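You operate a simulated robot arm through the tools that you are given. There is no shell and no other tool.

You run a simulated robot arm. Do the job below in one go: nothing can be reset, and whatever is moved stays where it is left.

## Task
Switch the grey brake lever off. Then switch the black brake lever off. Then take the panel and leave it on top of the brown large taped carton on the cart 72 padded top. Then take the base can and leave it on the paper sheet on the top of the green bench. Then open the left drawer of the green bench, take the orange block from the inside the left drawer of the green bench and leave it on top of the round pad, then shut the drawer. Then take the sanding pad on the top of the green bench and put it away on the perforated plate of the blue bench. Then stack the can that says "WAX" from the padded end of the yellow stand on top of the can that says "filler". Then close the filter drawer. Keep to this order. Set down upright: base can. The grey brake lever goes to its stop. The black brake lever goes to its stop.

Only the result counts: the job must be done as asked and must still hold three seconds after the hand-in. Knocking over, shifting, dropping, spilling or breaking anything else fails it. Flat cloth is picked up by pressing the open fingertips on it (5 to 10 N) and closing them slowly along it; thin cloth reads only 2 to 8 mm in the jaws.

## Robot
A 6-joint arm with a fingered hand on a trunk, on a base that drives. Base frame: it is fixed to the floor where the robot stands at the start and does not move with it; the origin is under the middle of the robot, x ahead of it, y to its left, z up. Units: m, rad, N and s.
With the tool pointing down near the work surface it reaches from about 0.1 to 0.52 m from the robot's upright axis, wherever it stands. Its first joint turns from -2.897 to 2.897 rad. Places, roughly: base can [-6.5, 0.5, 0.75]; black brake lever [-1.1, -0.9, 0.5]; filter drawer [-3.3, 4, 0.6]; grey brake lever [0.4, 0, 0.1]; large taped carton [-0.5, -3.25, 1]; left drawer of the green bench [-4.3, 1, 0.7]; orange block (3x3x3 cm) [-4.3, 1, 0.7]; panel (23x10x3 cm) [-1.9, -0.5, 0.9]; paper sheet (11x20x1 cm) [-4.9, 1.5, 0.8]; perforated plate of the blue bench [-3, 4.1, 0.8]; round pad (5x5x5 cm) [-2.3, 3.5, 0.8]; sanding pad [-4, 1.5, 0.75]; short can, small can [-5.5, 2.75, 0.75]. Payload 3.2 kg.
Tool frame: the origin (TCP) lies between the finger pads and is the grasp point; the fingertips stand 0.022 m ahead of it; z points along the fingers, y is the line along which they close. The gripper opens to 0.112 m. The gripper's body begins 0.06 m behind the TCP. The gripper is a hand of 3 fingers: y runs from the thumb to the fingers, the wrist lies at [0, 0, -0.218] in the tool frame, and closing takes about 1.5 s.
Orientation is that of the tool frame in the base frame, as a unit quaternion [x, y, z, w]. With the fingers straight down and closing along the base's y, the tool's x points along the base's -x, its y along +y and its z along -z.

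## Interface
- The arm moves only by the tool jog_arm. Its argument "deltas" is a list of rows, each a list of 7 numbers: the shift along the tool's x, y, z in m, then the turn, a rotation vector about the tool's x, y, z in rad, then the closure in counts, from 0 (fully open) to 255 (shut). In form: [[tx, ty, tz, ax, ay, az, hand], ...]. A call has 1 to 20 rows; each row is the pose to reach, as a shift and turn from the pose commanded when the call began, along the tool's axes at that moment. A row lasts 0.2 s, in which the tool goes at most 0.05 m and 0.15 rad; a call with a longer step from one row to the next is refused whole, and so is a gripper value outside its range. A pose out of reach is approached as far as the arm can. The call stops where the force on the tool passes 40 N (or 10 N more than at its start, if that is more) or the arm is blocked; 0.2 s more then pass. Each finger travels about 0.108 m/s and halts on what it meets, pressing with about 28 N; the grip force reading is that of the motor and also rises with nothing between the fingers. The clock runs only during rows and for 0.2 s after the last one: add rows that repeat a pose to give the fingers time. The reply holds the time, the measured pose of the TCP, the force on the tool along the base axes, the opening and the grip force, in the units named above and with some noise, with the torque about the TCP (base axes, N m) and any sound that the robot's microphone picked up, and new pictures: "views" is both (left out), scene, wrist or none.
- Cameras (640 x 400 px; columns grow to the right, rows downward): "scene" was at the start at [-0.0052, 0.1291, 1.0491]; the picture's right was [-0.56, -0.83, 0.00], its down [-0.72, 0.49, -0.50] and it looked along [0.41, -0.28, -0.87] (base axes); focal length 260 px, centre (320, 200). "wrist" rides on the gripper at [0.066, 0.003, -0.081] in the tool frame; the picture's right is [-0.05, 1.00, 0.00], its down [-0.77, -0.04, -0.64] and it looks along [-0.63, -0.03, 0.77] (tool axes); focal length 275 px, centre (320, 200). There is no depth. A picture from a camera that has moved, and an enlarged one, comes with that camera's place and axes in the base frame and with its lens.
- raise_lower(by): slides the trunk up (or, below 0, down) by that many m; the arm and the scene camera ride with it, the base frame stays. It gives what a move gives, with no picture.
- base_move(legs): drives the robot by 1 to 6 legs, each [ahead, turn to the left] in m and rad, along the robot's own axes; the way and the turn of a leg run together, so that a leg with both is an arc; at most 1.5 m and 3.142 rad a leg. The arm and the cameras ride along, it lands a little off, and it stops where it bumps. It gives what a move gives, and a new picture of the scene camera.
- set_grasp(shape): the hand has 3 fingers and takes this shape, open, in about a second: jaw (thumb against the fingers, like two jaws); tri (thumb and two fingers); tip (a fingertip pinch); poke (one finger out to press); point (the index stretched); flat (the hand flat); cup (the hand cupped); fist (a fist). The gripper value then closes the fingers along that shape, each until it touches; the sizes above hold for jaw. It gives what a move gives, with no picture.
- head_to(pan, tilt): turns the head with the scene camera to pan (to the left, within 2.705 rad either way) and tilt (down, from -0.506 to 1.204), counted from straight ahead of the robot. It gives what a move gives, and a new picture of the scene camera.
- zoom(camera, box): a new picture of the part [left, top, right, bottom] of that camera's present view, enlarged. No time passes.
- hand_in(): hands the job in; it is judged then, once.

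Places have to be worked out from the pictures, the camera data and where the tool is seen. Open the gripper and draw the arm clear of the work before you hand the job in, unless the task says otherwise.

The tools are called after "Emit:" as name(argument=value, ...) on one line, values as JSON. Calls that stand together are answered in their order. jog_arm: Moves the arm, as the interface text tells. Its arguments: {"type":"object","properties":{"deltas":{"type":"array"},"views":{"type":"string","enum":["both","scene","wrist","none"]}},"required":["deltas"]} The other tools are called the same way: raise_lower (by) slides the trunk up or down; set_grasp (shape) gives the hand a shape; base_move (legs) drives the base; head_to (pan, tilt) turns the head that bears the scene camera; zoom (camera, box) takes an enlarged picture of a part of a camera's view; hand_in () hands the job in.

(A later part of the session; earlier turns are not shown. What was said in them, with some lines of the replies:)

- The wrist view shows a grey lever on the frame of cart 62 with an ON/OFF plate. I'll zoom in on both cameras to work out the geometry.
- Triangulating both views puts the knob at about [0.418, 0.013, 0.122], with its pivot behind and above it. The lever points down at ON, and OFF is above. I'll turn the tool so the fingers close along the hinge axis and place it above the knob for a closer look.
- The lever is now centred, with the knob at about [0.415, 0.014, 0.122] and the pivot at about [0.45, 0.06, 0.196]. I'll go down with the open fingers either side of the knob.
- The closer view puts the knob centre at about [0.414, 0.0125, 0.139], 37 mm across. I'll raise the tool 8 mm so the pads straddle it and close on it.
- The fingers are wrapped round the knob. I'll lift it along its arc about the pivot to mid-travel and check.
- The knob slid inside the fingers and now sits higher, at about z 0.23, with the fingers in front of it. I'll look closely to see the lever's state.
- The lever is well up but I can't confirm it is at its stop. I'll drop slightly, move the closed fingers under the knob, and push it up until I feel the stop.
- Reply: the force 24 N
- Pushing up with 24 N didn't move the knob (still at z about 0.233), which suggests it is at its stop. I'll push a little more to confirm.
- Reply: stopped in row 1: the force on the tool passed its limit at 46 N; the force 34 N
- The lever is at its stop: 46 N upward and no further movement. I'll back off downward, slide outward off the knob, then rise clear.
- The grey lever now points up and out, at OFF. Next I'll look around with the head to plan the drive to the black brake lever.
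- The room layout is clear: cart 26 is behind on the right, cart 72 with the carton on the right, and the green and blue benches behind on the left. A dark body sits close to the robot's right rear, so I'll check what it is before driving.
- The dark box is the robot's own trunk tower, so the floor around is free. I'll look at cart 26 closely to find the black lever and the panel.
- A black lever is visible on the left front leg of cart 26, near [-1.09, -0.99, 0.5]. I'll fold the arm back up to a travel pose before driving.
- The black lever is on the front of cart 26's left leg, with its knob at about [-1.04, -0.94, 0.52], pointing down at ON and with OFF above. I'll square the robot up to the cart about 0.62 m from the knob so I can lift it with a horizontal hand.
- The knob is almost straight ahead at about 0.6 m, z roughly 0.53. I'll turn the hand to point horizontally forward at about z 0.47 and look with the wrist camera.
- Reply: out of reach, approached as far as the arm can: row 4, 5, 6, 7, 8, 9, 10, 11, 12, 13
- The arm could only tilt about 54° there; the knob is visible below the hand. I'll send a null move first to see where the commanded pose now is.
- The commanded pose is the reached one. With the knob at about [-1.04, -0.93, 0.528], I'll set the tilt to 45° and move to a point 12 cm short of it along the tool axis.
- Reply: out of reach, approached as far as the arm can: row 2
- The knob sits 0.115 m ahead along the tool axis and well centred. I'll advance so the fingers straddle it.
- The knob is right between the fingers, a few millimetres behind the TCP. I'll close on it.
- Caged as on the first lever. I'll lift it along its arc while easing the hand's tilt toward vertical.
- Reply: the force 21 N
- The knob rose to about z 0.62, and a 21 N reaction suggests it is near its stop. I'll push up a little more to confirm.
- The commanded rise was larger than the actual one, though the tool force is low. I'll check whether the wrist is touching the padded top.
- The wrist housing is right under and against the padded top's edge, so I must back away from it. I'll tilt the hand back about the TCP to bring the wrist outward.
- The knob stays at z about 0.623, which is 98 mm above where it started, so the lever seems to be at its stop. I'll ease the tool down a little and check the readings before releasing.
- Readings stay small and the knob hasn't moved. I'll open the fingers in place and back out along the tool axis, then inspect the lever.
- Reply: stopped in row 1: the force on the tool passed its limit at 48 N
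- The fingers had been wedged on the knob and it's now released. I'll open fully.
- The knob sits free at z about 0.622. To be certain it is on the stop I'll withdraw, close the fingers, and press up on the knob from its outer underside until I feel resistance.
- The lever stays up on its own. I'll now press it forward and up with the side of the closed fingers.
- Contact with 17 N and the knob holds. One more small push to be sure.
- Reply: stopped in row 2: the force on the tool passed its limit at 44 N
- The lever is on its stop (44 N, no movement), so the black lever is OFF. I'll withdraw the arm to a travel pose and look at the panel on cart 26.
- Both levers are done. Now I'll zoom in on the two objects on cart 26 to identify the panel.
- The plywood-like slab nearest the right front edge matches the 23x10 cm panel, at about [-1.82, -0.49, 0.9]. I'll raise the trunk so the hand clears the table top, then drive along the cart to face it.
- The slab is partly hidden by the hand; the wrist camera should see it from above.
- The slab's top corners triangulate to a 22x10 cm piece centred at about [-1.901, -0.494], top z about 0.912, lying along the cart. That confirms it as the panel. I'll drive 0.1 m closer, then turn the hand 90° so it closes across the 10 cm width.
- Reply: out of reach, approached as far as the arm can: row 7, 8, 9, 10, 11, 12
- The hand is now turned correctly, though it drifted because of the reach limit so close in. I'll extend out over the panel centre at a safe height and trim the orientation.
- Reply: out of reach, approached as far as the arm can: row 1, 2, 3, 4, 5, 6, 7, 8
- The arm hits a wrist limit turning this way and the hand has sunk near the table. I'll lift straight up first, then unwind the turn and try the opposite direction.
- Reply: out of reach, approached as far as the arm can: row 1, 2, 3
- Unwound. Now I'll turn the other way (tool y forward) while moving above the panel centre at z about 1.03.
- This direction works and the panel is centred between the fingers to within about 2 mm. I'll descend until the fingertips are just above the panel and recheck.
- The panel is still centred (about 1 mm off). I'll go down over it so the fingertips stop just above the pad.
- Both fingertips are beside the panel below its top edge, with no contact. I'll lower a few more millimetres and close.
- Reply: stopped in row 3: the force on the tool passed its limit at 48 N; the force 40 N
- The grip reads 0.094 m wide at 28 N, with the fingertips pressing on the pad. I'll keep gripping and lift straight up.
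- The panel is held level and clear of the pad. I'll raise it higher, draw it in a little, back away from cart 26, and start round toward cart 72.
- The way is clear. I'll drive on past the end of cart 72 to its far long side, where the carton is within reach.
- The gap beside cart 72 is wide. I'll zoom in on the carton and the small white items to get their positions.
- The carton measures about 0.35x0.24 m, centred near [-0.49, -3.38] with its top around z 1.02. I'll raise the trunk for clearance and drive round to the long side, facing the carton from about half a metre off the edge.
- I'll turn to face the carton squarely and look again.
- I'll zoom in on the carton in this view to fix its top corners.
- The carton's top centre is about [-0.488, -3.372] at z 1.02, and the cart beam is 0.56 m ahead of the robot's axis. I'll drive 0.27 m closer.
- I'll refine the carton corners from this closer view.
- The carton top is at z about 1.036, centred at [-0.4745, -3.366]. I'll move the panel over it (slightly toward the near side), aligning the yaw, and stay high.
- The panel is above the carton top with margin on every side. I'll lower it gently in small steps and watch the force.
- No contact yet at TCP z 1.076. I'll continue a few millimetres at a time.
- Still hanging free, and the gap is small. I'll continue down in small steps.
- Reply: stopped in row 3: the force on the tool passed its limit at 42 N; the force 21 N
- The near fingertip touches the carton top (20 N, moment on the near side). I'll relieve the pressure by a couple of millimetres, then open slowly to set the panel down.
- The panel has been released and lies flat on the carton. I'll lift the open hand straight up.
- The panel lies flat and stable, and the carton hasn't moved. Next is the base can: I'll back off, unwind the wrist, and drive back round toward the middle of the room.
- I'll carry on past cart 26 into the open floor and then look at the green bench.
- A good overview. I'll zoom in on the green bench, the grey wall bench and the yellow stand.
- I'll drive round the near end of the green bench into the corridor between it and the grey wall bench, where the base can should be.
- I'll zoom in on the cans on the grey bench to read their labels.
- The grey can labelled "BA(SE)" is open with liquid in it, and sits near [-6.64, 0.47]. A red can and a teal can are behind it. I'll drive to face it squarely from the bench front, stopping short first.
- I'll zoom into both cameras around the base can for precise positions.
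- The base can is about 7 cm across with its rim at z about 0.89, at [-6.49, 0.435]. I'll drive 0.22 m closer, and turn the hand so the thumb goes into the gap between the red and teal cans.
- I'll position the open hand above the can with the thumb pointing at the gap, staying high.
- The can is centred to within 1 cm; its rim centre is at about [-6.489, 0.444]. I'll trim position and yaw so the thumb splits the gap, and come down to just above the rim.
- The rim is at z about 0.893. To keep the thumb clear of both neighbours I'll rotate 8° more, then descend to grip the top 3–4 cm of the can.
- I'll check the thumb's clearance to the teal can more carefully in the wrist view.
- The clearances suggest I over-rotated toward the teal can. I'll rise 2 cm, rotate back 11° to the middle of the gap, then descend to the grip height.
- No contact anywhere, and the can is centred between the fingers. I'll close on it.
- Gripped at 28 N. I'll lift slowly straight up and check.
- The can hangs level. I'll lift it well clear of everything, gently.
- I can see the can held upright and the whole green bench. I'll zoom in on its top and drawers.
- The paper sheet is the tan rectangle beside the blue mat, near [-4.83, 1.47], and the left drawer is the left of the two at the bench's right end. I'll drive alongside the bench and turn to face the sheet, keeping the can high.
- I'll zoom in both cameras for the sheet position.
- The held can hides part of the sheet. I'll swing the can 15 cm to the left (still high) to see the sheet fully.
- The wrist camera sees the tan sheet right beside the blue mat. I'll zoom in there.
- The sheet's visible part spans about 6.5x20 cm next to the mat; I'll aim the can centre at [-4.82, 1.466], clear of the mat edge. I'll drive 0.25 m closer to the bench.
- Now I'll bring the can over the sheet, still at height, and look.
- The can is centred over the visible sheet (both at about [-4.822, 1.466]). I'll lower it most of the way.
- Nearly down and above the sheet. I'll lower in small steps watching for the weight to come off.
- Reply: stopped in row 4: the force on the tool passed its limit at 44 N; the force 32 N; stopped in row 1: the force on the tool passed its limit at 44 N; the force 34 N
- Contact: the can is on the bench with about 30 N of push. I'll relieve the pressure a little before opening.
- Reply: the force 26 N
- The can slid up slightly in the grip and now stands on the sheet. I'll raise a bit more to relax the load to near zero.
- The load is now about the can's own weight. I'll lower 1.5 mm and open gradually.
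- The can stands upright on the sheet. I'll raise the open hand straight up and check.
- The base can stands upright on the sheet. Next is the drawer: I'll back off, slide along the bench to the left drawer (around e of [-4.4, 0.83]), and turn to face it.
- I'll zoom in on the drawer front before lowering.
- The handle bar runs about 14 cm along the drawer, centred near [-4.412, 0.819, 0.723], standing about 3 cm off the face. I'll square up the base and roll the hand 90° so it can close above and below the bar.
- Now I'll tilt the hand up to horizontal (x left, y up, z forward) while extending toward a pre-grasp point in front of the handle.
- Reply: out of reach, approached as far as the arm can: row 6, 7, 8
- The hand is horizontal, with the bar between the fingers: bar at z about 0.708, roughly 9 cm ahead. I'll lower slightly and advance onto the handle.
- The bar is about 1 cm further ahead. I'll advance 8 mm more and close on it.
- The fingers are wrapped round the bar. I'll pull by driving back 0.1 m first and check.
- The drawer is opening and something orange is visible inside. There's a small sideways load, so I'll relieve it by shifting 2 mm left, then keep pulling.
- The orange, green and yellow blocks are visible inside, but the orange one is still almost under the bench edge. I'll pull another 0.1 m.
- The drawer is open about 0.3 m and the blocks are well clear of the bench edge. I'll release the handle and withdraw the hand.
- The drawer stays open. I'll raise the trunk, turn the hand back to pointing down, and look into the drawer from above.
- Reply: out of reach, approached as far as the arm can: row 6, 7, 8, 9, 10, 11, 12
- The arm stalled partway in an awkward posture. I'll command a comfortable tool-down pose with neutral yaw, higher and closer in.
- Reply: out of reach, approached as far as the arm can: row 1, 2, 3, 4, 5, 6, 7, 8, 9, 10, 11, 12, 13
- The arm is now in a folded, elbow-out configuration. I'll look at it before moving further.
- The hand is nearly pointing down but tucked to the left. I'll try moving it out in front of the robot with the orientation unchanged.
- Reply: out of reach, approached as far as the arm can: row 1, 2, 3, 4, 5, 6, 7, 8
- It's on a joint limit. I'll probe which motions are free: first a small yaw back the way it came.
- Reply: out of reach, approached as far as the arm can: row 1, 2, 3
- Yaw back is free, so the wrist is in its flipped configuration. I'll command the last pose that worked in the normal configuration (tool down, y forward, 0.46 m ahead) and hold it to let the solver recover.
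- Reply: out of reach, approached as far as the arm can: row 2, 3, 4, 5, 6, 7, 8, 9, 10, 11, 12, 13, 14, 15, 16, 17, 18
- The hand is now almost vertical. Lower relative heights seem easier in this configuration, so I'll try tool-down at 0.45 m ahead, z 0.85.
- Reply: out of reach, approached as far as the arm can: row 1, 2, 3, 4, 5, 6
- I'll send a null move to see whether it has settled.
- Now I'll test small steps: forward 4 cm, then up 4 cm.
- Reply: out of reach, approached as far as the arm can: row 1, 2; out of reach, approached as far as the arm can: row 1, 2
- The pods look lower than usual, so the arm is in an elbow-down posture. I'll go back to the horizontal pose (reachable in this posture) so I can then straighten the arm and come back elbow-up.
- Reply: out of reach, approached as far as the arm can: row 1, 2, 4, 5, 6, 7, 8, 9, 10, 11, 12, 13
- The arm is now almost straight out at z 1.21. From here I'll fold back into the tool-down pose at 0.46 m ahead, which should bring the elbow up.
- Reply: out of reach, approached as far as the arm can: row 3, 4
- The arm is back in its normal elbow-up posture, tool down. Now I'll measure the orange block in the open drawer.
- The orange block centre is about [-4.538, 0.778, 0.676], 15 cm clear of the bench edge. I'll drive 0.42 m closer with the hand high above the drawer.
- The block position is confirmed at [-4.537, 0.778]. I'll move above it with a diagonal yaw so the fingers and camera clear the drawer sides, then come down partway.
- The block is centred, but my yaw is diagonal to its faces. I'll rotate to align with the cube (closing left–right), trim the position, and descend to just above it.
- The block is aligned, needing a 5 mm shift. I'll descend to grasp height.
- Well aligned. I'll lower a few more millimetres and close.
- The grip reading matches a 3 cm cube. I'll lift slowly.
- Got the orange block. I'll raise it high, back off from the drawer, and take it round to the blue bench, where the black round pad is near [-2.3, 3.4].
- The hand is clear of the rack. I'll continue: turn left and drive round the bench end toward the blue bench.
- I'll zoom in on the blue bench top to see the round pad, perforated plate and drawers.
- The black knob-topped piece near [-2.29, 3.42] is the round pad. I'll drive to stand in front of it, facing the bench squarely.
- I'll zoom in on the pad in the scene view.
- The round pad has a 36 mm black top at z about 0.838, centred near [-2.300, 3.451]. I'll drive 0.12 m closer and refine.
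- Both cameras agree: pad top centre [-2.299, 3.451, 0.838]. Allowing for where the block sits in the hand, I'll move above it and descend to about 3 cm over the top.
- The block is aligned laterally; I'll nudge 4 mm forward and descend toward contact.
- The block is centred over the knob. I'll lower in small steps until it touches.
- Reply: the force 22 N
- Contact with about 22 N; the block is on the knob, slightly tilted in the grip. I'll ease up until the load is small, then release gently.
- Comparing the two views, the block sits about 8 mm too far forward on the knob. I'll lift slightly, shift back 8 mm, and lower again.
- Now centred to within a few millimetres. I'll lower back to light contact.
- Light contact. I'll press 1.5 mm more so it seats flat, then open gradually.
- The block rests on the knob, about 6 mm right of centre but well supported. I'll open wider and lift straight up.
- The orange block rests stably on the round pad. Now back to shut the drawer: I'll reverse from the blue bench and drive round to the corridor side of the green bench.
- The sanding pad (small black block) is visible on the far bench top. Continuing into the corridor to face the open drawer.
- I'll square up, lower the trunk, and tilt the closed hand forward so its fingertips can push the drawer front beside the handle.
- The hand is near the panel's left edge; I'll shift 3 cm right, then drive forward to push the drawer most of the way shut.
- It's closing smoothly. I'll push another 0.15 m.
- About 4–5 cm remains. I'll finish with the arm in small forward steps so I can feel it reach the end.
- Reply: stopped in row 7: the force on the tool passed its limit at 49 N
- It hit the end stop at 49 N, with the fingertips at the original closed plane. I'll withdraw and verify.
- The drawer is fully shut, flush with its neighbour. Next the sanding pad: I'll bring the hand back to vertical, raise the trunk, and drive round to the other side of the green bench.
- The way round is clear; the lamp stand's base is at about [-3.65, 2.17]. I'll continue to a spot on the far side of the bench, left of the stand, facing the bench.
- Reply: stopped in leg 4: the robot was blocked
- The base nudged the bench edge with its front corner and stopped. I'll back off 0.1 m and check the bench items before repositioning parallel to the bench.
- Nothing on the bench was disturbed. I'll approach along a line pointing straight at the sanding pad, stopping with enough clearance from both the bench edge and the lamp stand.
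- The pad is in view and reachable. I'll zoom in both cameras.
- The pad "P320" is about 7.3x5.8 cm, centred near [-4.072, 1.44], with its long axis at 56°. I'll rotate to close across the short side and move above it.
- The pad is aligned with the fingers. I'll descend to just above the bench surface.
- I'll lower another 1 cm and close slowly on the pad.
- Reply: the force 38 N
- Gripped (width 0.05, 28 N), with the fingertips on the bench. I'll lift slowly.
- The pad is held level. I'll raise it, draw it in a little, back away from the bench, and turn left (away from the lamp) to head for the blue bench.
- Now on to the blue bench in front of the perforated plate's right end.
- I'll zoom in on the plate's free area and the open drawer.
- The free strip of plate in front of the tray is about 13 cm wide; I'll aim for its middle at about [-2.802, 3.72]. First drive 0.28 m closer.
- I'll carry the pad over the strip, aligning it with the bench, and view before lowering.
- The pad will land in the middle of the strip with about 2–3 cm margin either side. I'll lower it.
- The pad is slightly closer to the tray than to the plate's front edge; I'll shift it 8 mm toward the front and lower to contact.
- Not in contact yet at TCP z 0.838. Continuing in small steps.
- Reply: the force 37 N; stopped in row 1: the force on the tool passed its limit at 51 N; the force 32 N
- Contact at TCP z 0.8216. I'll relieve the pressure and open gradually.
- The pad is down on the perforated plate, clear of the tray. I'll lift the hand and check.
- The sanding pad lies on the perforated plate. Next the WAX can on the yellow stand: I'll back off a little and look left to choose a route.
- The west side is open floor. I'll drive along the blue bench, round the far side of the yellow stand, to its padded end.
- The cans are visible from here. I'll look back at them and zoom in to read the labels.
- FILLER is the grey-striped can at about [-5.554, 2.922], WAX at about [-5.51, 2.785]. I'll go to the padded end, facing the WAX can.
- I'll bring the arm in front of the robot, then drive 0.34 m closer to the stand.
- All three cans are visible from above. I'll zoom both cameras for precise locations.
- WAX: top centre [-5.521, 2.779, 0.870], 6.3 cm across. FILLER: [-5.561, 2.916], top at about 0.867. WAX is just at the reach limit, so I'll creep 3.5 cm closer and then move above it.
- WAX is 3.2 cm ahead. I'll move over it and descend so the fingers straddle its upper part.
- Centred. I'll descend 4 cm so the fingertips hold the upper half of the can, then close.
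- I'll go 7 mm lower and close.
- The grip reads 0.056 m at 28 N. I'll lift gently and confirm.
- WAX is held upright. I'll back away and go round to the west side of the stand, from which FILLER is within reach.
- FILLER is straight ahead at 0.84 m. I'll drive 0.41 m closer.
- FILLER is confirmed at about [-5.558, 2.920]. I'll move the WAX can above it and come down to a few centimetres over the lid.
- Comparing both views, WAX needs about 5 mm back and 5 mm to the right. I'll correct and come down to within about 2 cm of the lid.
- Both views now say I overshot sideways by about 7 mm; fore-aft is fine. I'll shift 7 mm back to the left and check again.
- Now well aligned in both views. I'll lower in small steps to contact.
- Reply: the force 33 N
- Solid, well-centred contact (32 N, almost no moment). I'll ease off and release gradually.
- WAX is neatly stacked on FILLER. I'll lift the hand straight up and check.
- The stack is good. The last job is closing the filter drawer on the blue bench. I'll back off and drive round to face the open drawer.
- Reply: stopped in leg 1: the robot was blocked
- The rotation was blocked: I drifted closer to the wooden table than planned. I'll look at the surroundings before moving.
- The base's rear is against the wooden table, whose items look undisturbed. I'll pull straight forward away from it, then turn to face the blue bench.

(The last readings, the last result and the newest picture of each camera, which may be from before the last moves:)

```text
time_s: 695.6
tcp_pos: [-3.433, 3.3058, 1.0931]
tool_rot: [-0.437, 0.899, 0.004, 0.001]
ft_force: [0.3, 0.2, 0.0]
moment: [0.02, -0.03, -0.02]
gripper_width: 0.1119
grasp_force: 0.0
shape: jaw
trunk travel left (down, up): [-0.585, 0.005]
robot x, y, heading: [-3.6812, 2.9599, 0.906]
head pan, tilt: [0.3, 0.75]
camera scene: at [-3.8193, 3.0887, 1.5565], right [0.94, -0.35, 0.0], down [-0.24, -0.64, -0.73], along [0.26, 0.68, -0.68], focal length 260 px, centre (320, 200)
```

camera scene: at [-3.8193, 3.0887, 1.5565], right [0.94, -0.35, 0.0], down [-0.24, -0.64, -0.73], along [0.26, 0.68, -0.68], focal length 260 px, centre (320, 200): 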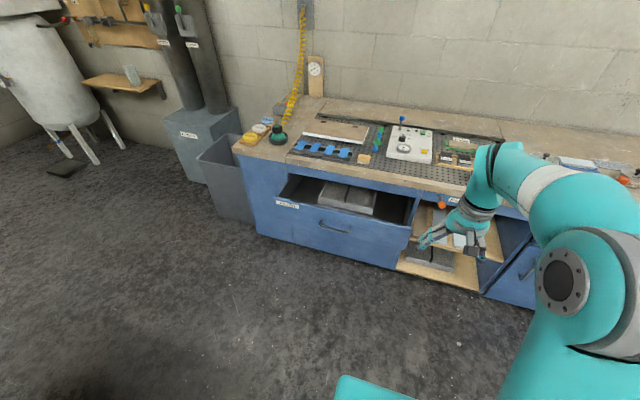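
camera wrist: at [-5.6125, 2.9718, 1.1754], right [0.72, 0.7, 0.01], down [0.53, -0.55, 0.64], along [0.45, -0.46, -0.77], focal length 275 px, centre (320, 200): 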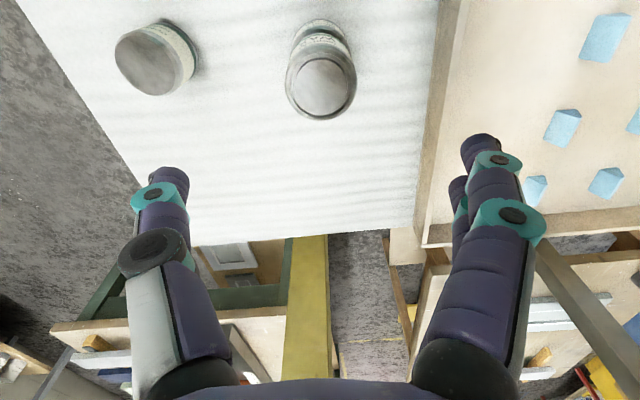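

I'll zoom in on the drawer to read its label and locate its front and handle.

Emit:
zoom(camera="scene", box=[230, 150, 460, 300])

Emit:
zoom(camera="scene", box=[260, 180, 340, 240])

```text
2.67 times, centred on (345, 225) of scene
camera zoom: at [-3.8193, 3.0887, 1.5565], right [0.94, -0.35, 0.0], down [-0.24, -0.64, -0.73], along [0.26, 0.68, -0.68], focal length 693 px, centre (253, 133)
```

zoom: 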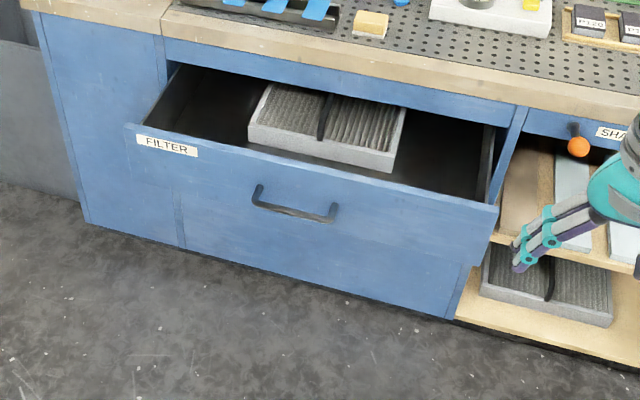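

```text
6.67 times, centred on (300, 210) of scene
camera zoom: at [-3.8193, 3.0887, 1.5565], right [0.94, -0.35, 0.0], down [-0.24, -0.64, -0.73], along [0.26, 0.68, -0.68], focal length 1732 px, centre (453, 133)
```

zoom: 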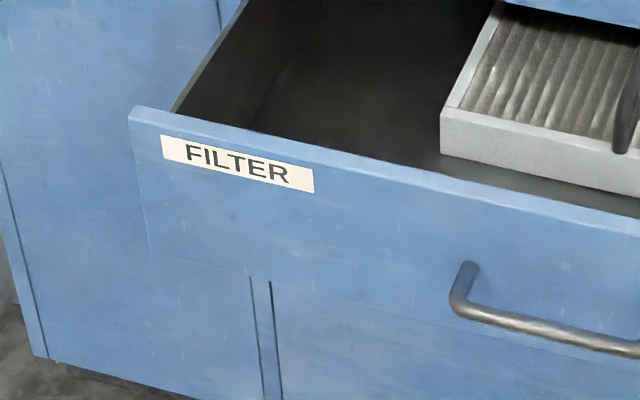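

It's labelled FILTER; its front is at about 0.81 m ahead. I'll lower the trunk and set the closed hand tilted forward, aimed at the panel right of the handle.

Emit:
raise_lower(by=-0.36)

Emit:
jog_arm(deltas=[[-0.018, 0.023, 0.011, 0, -0.1, 0, 120], [-0.037, 0.046, 0.022, 0, -0.2, 0, 200], [-0.056, 0.069, 0.033, 0, -0.3, 0, 255], [-0.074, 0.091, 0.044, 0, -0.4, 0, 255], [-0.093, 0.114, 0.056, 0, -0.5, 0, 255], [-0.111, 0.137, 0.067, 0, -0.6, 0, 255], [-0.13, 0.16, 0.078, 0, -0.7, 0, 255], [-0.13, 0.16, 0.078, 0, -0.7, 0, 255], [-0.13, 0.16, 0.078, 0, -0.7, 0, 255]], views="both")

```text
time_s: 699.1
tcp_pos: [-3.4331, 3.3046, 0.7351]
tool_rot: [-0.437, 0.899, 0.005, 0.001]
ft_force: [0.2, 0.6, 0.3]
moment: [-0.04, 0.0, 0.03]
gripper_width: 0.1118
grasp_force: 0.0
shape: jaw
trunk travel left (down, up): [-0.225, 0.365]
robot x, y, heading: [-3.6796, 2.9583, 0.912]
head pan, tilt: [0.3, 0.75]
```

```text
time_s: 701.1
tcp_pos: [-3.4782, 3.5079, 0.6548]
tool_rot: [-0.41, 0.844, 0.155, 0.31]
ft_force: [0.6, 0.0, 0.1]
moment: [-0.01, 0.01, -0.02]
gripper_width: 0.0001
grasp_force: 27.9
shape: jaw
trunk travel left (down, up): [-0.225, 0.365]
robot x, y, heading: [-3.6799, 2.9564, 0.909]
head pan, tilt: [0.3, 0.75]
camera scene: at [-3.8194, 3.0888, 1.1964], right [0.94, -0.35, 0.0], down [-0.24, -0.64, -0.73], along [0.26, 0.68, -0.68], focal length 260 px, centre (320, 200)
camera wrist: at [-3.546, 3.4283, 0.6747], right [-0.76, 0.64, 0.04], down [0.14, 0.11, 0.98], along [0.63, 0.76, -0.17], focal length 275 px, centre (320, 200)
```

scene: 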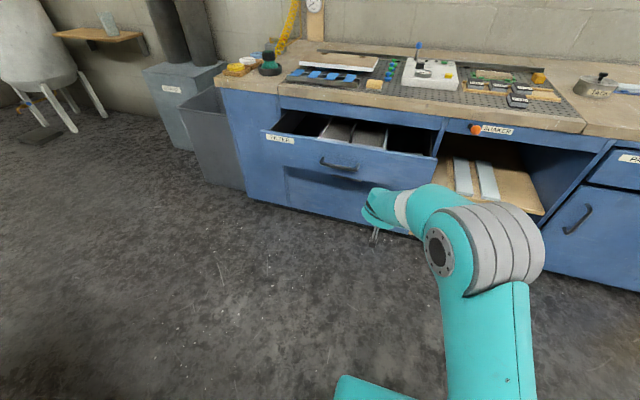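
wrist: 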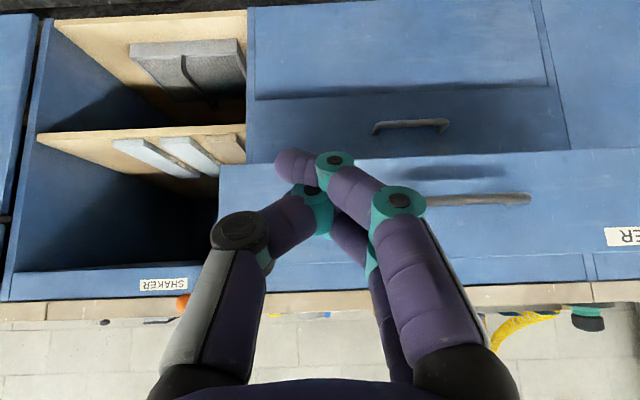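

The fingertips will meet the FILTER panel between its right edge and the handle at mid-height. I'll drive forward to push it in most of the way.

Emit:
base_move(legs=[[0.3, 0]])

Emit:
zoom(camera="wrist", box=[0, 0, 640, 400])

```text
time_s: 703.1
tcp_pos: [-3.2944, 3.7438, 0.6554]
tool_rot: [-0.409, 0.845, 0.155, 0.31]
ft_force: [0.1, -1.0, 0.9]
moment: [-0.01, 0.0, 0.01]
gripper_width: 0.0
grasp_force: 28.2
shape: jaw
trunk travel left (down, up): [-0.225, 0.365]
robot x, y, heading: [-3.4992, 3.1942, 0.907]
head pan, tilt: [0.3, 0.75]
camera scene: at [-3.6358, 3.325, 1.1964], right [0.94, -0.35, 0.0], down [-0.24, -0.64, -0.73], along [0.26, 0.68, -0.68], focal length 260 px, centre (320, 200)
```

scene: 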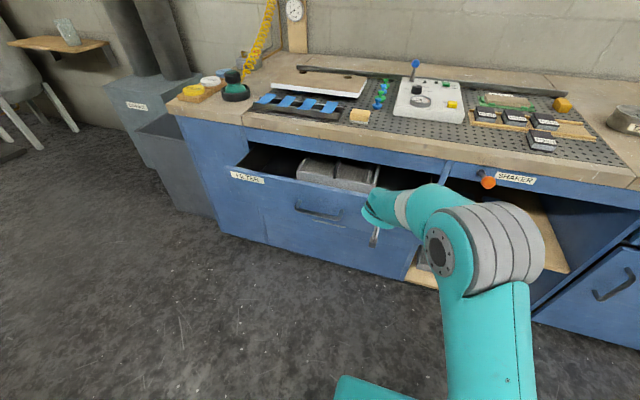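

```text
1.00 times, centred on (320, 200) of wrist (not enlarged: the box is as wide or as high as the picture)
camera zoom: at [-3.3613, 3.6637, 0.6749], right [-0.76, 0.65, 0.04], down [0.14, 0.11, 0.98], along [0.63, 0.76, -0.18], focal length 275 px, centre (320, 200)
```

zoom: 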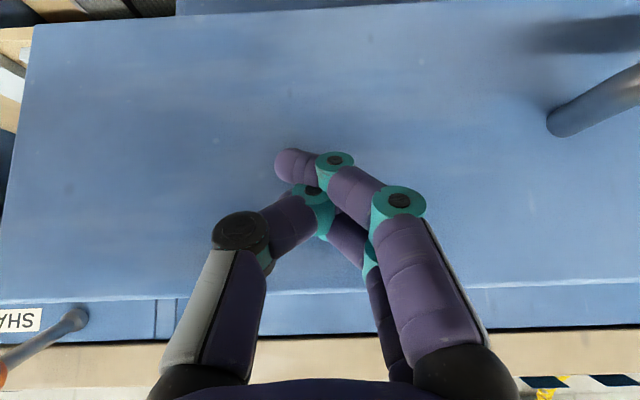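

It's in contact and closing. I'll push 0.1 m more, then finish with the arm.

Emit:
base_move(legs=[[0.1, 0]])

Emit:
jog_arm(deltas=[[-0.0076, 0, 0.0065, 0, 0, 0, 255], [-0.0153, 0, 0.0129, 0, 0, 0, 255], [-0.0229, 0, 0.0194, 0, 0, 0, 255], [-0.0305, 0, 0.0259, 0, 0, 0, 255], [-0.0381, 0, 0.0323, 0, 0, 0, 255], [-0.0458, 0, 0.0388, 0, 0, 0, 255], [-0.0534, 0, 0.0453, 0, 0, 0, 255]], views="both")

```text
time_s: 704.3
tcp_pos: [-3.2314, 3.8247, 0.6564]
tool_rot: [-0.408, 0.845, 0.154, 0.31]
ft_force: [0.4, -0.2, 0.4]
moment: [-0.01, 0.01, 0.02]
gripper_width: 0.0
grasp_force: 28.1
shape: jaw
trunk travel left (down, up): [-0.225, 0.365]
robot x, y, heading: [-3.4324, 3.2748, 0.906]
head pan, tilt: [0.3, 0.75]
camera scene: at [-3.5726, 3.4059, 1.1964], right [0.93, -0.35, 0.0], down [-0.24, -0.64, -0.73], along [0.26, 0.68, -0.68], focal length 260 px, centre (320, 200)
```

scene: 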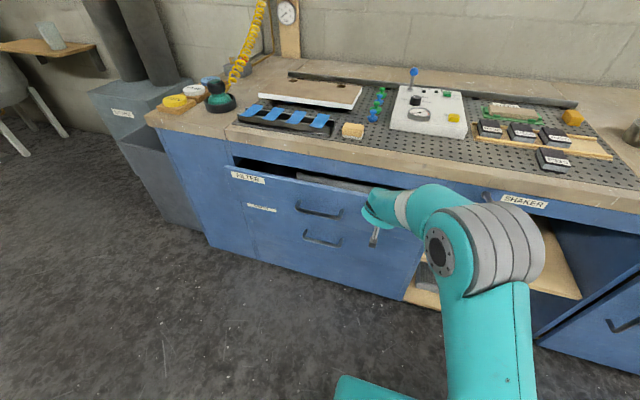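

```text
time_s: 705.6
tcp_pos: [-3.2038, 3.8632, 0.6528]
tool_rot: [-0.409, 0.847, 0.151, 0.305]
ft_force: [-12.9, -11.4, 2.7]
moment: [-0.02, -0.07, -0.29]
gripper_width: 0.0
grasp_force: 28.7
shape: jaw
trunk travel left (down, up): [-0.225, 0.365]
robot x, y, heading: [-3.4356, 3.2704, 0.913]
head pan, tilt: [0.3, 0.75]
stopped in row 6: the force on the tool passed its limit at 49 N (the readings are from after the stop); the commanded pose is now the measured one
camera scene: at [-3.575, 3.4034, 1.1966], right [0.94, -0.35, 0.0], down [-0.24, -0.64, -0.73], along [0.26, 0.69, -0.68], focal length 260 px, centre (320, 200)
camera wrist: at [-3.2709, 3.7834, 0.6725], right [-0.76, 0.65, 0.04], down [0.15, 0.12, 0.98], along [0.63, 0.75, -0.19], focal length 275 px, centre (320, 200)
```

scene: 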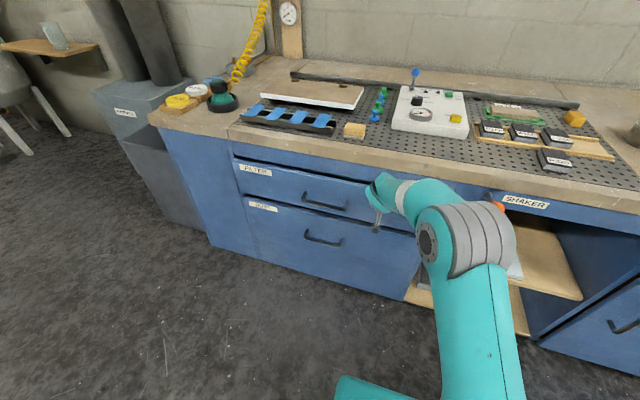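
wrist: 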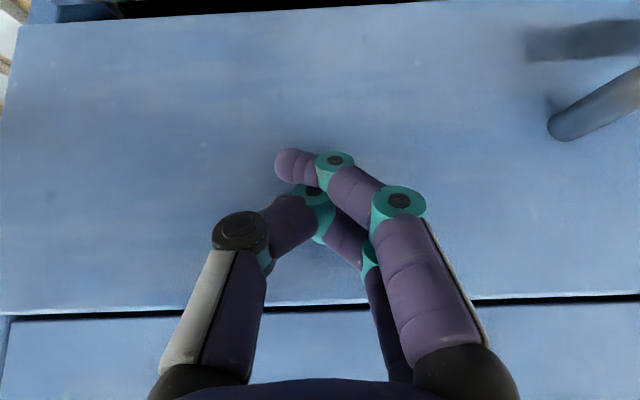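

The push ended at 49 N. I'll check that the drawer is flush.

Emit:
zoom(camera="scene", box=[220, 130, 420, 280])

```text
2.67 times, centred on (320, 205) of scene
camera zoom: at [-3.575, 3.4034, 1.1966], right [0.94, -0.35, 0.0], down [-0.24, -0.64, -0.73], along [0.26, 0.69, -0.68], focal length 693 px, centre (320, 187)
```

zoom: 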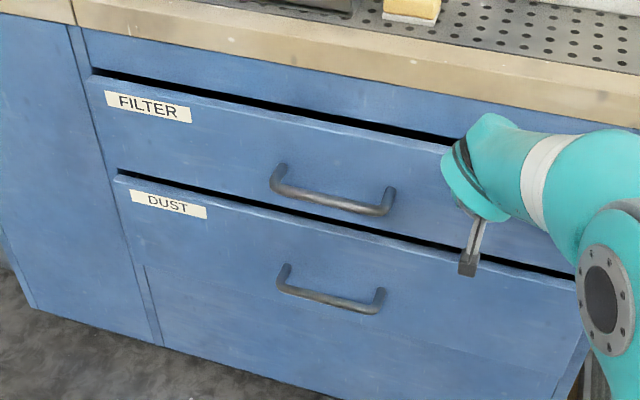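

The FILTER drawer is flush with the DUST drawer below it. I'll withdraw the hand, open it, and bring the arm up clear.

Emit:
jog_arm(deltas=[[0.03, 0, -0.025, 0, 0, 0, 255], [0.06, 0, -0.05, 0, 0, 0, 255], [0.09, 0, -0.075, 0, 0.1, 0, 200], [0.09, 0, -0.09, 0, 0.2, 0, 100], [0.085, 0, -0.105, 0, 0.3, 0, 0], [0.08, 0, -0.12, 0, 0.4, 0, 0], [0.075, 0, -0.135, 0, 0.5, 0, 0], [0.07, 0, -0.15, 0, 0.6, 0, 0], [0.065, 0, -0.16, 0, 0.68, 0, 0], [0.065, 0, -0.16, 0, 0.68, 0, 0]], views="scene")

Emit:
zoom(camera="scene", box=[220, 60, 640, 300])

```text
time_s: 707.8
tcp_pos: [-3.2973, 3.7433, 0.7347]
tool_rot: [-0.436, 0.9, 0.006, 0.005]
ft_force: [-0.4, 0.6, 0.1]
moment: [-0.02, 0.02, 0.01]
gripper_width: 0.1116
grasp_force: 0.0
shape: jaw
trunk travel left (down, up): [-0.225, 0.365]
robot x, y, heading: [-3.4336, 3.2724, 0.912]
head pan, tilt: [0.3, 0.75]
camera scene: at [-3.5734, 3.4051, 1.1965], right [0.94, -0.35, 0.0], down [-0.24, -0.64, -0.73], along [0.26, 0.68, -0.68], focal length 260 px, centre (320, 200)
```

scene: 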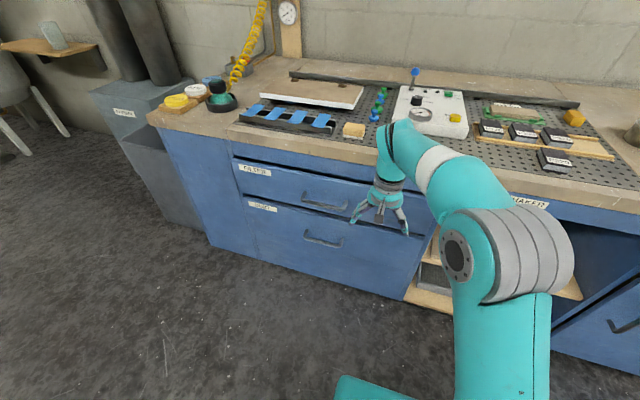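

```text
1.52 times, centred on (430, 180) of scene
camera zoom: at [-3.5734, 3.4051, 1.1965], right [0.94, -0.35, 0.0], down [-0.24, -0.64, -0.73], along [0.26, 0.68, -0.68], focal length 396 px, centre (152, 230)
```

zoom: 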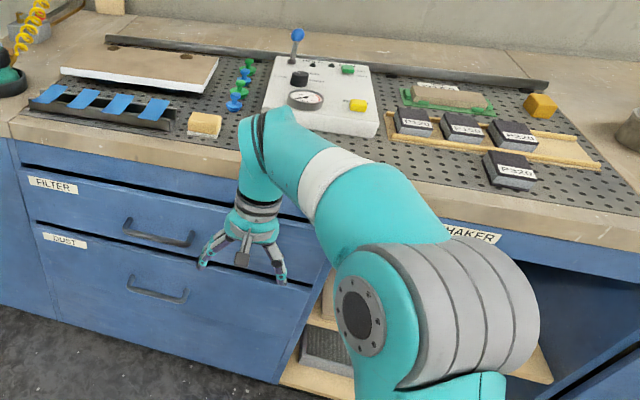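

The filter drawer is shut and the sanding pad is in place. I'll back off, raise the head, and do a final check of the orange block and the base can.

Emit:
base_move(legs=[[-0.15, 0]])

Emit:
raise_lower(by=0.36)

Emit:
head_to(pan=-0.6, tilt=0.45)

Emit:
zoom(camera="scene", box=[160, 120, 420, 280])

Emit:
head_to(pan=2.6, tilt=0.5)

Emit:
zoom(camera="scene", box=[60, 60, 360, 260])

```text
time_s: 709.2
tcp_pos: [-3.3908, 3.6216, 0.7349]
tool_rot: [-0.437, 0.899, 0.006, 0.006]
ft_force: [0.1, 0.0, 0.4]
moment: [0.02, -0.01, 0.0]
gripper_width: 0.1118
grasp_force: 0.1
shape: jaw
trunk travel left (down, up): [-0.225, 0.365]
robot x, y, heading: [-3.5309, 3.1517, 0.909]
head pan, tilt: [0.3, 0.75]
camera scene: at [-3.6677, 3.2832, 1.1965], right [0.94, -0.35, 0.0], down [-0.24, -0.64, -0.73], along [0.26, 0.69, -0.68], focal length 260 px, centre (320, 200)
```

scene: 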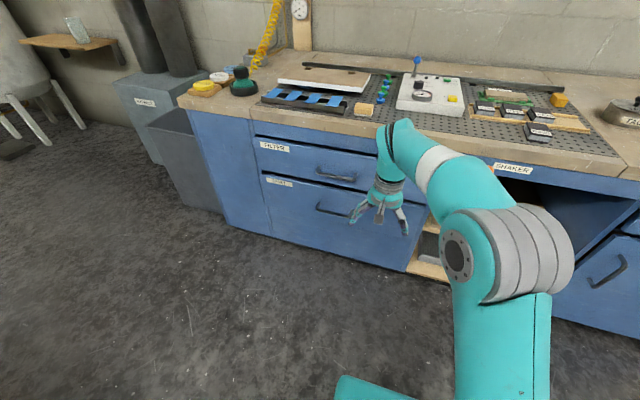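

```text
time_s: 712.7
tcp_pos: [-3.3918, 3.6218, 1.0939]
tool_rot: [-0.437, 0.899, 0.006, 0.006]
ft_force: [-0.1, -0.3, -0.1]
moment: [0.01, 0.05, -0.01]
gripper_width: 0.1119
grasp_force: 0.0
shape: jaw
trunk travel left (down, up): [-0.585, 0.005]
robot x, y, heading: [-3.5266, 3.1488, 0.915]
head pan, tilt: [0.3, 0.75]
```

```text
time_s: 713.9
tcp_pos: [-3.391, 3.6223, 1.0947]
tool_rot: [-0.437, 0.899, 0.006, 0.006]
ft_force: [0.2, -0.4, 0.0]
moment: [0.03, 0.01, 0.02]
gripper_width: 0.112
grasp_force: 0.0
shape: jaw
trunk travel left (down, up): [-0.585, 0.005]
robot x, y, heading: [-3.5279, 3.1519, 0.916]
head pan, tilt: [-0.6, 0.45]
camera scene: at [-3.6093, 3.2338, 1.5829], right [0.31, -0.95, 0.0], down [-0.41, -0.13, -0.9], along [0.86, 0.28, -0.44], focal length 260 px, centre (320, 200)
```

scene: 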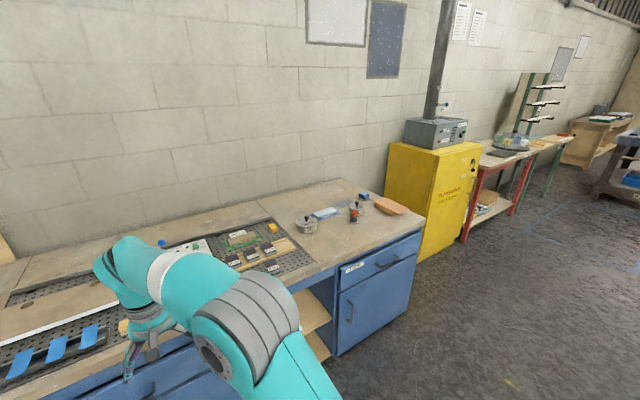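

```text
2.46 times, centred on (290, 200) of scene
camera zoom: at [-3.6093, 3.2338, 1.5829], right [0.31, -0.95, 0.0], down [-0.41, -0.13, -0.9], along [0.86, 0.28, -0.44], focal length 640 px, centre (394, 200)
```

zoom: 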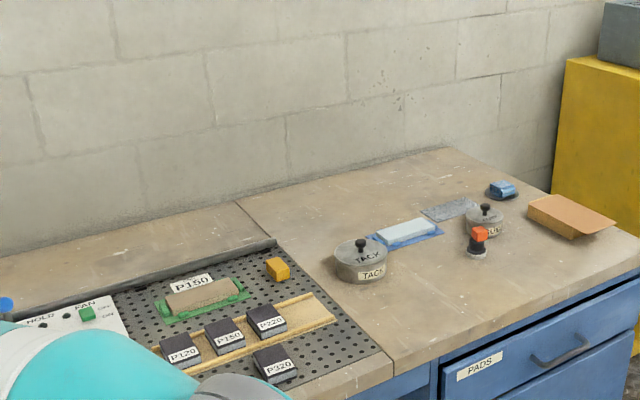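

```text
time_s: 716.6
tcp_pos: [-3.3904, 3.6215, 1.0946]
tool_rot: [-0.437, 0.899, 0.006, 0.006]
ft_force: [0.6, -0.6, 0.4]
moment: [0.0, 0.0, -0.02]
gripper_width: 0.112
grasp_force: 0.0
shape: jaw
trunk travel left (down, up): [-0.585, 0.005]
robot x, y, heading: [-3.526, 3.1474, 0.91]
head pan, tilt: [2.601, 0.499]
camera scene: at [-3.7815, 3.1723, 1.5784], right [-0.36, 0.93, 0.0], down [0.45, 0.17, -0.88], along [-0.82, -0.32, -0.48], focal length 260 px, centre (320, 200)
```

scene: 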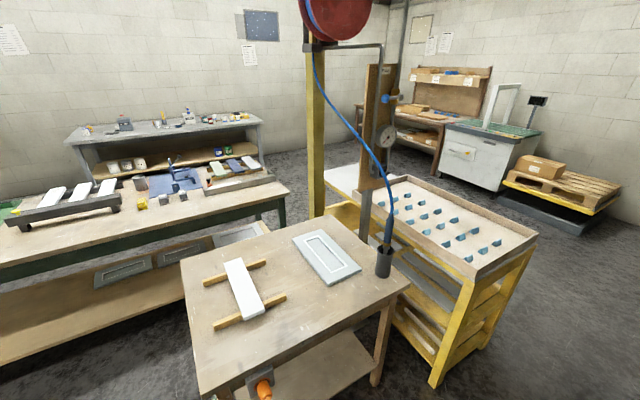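

```text
2.00 times, centred on (210, 160) of scene
camera zoom: at [-3.7815, 3.1723, 1.5784], right [-0.36, 0.93, 0.0], down [0.45, 0.17, -0.88], along [-0.82, -0.32, -0.48], focal length 520 px, centre (540, 280)
```

zoom: 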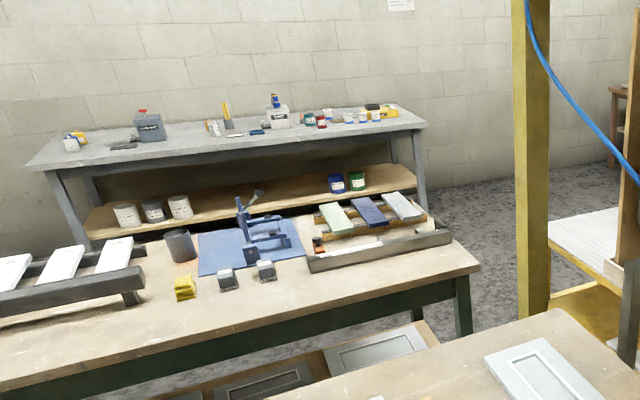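

Everything checks out: both levers off, panel on the carton, base can upright on the sheet, orange block on the round pad, both drawers shut, sanding pad on the plate, WAX on FILLER. The gripper is open and the arm is clear, so I'll hand in.

Emit:
hand_in()

```text
The job is handed in.
```

I finished all the steps in the order you gave and handed the job in. The verdict hasn't come back yet.

- **Brake levers:** the grey and black levers are both at OFF. I pushed each against its stop until it would not move at about 45 N.
- **Panel:** it lies flat on the large taped carton on cart 72, and the carton did not move.
- **Base can:** it stands upright on the paper sheet on the green bench. Part of the sheet is under the blue mat, and the can sits on the visible strip.
- **Orange block:** it rests on top of the round pad, about 8 mm off centre.
- **Left drawer of the green bench:** it is shut and flush.
- **Sanding pad (P320):** it lies directly on the perforated plate, in front of the tray rather than in the tray's empty slot.
- **Cans:** WAX is stacked on FILLER, well centred.
- **Filter drawer:** it is shut and flush with the drawer below it.

The base touched furniture twice while I was positioning it: once against the edge of the green bench and once against the wooden table near the blue bench. It stopped on contact both times. Nothing on either looked shifted, but I judged that from the pictures only.

The gripper is open and the arm is clear of the work.
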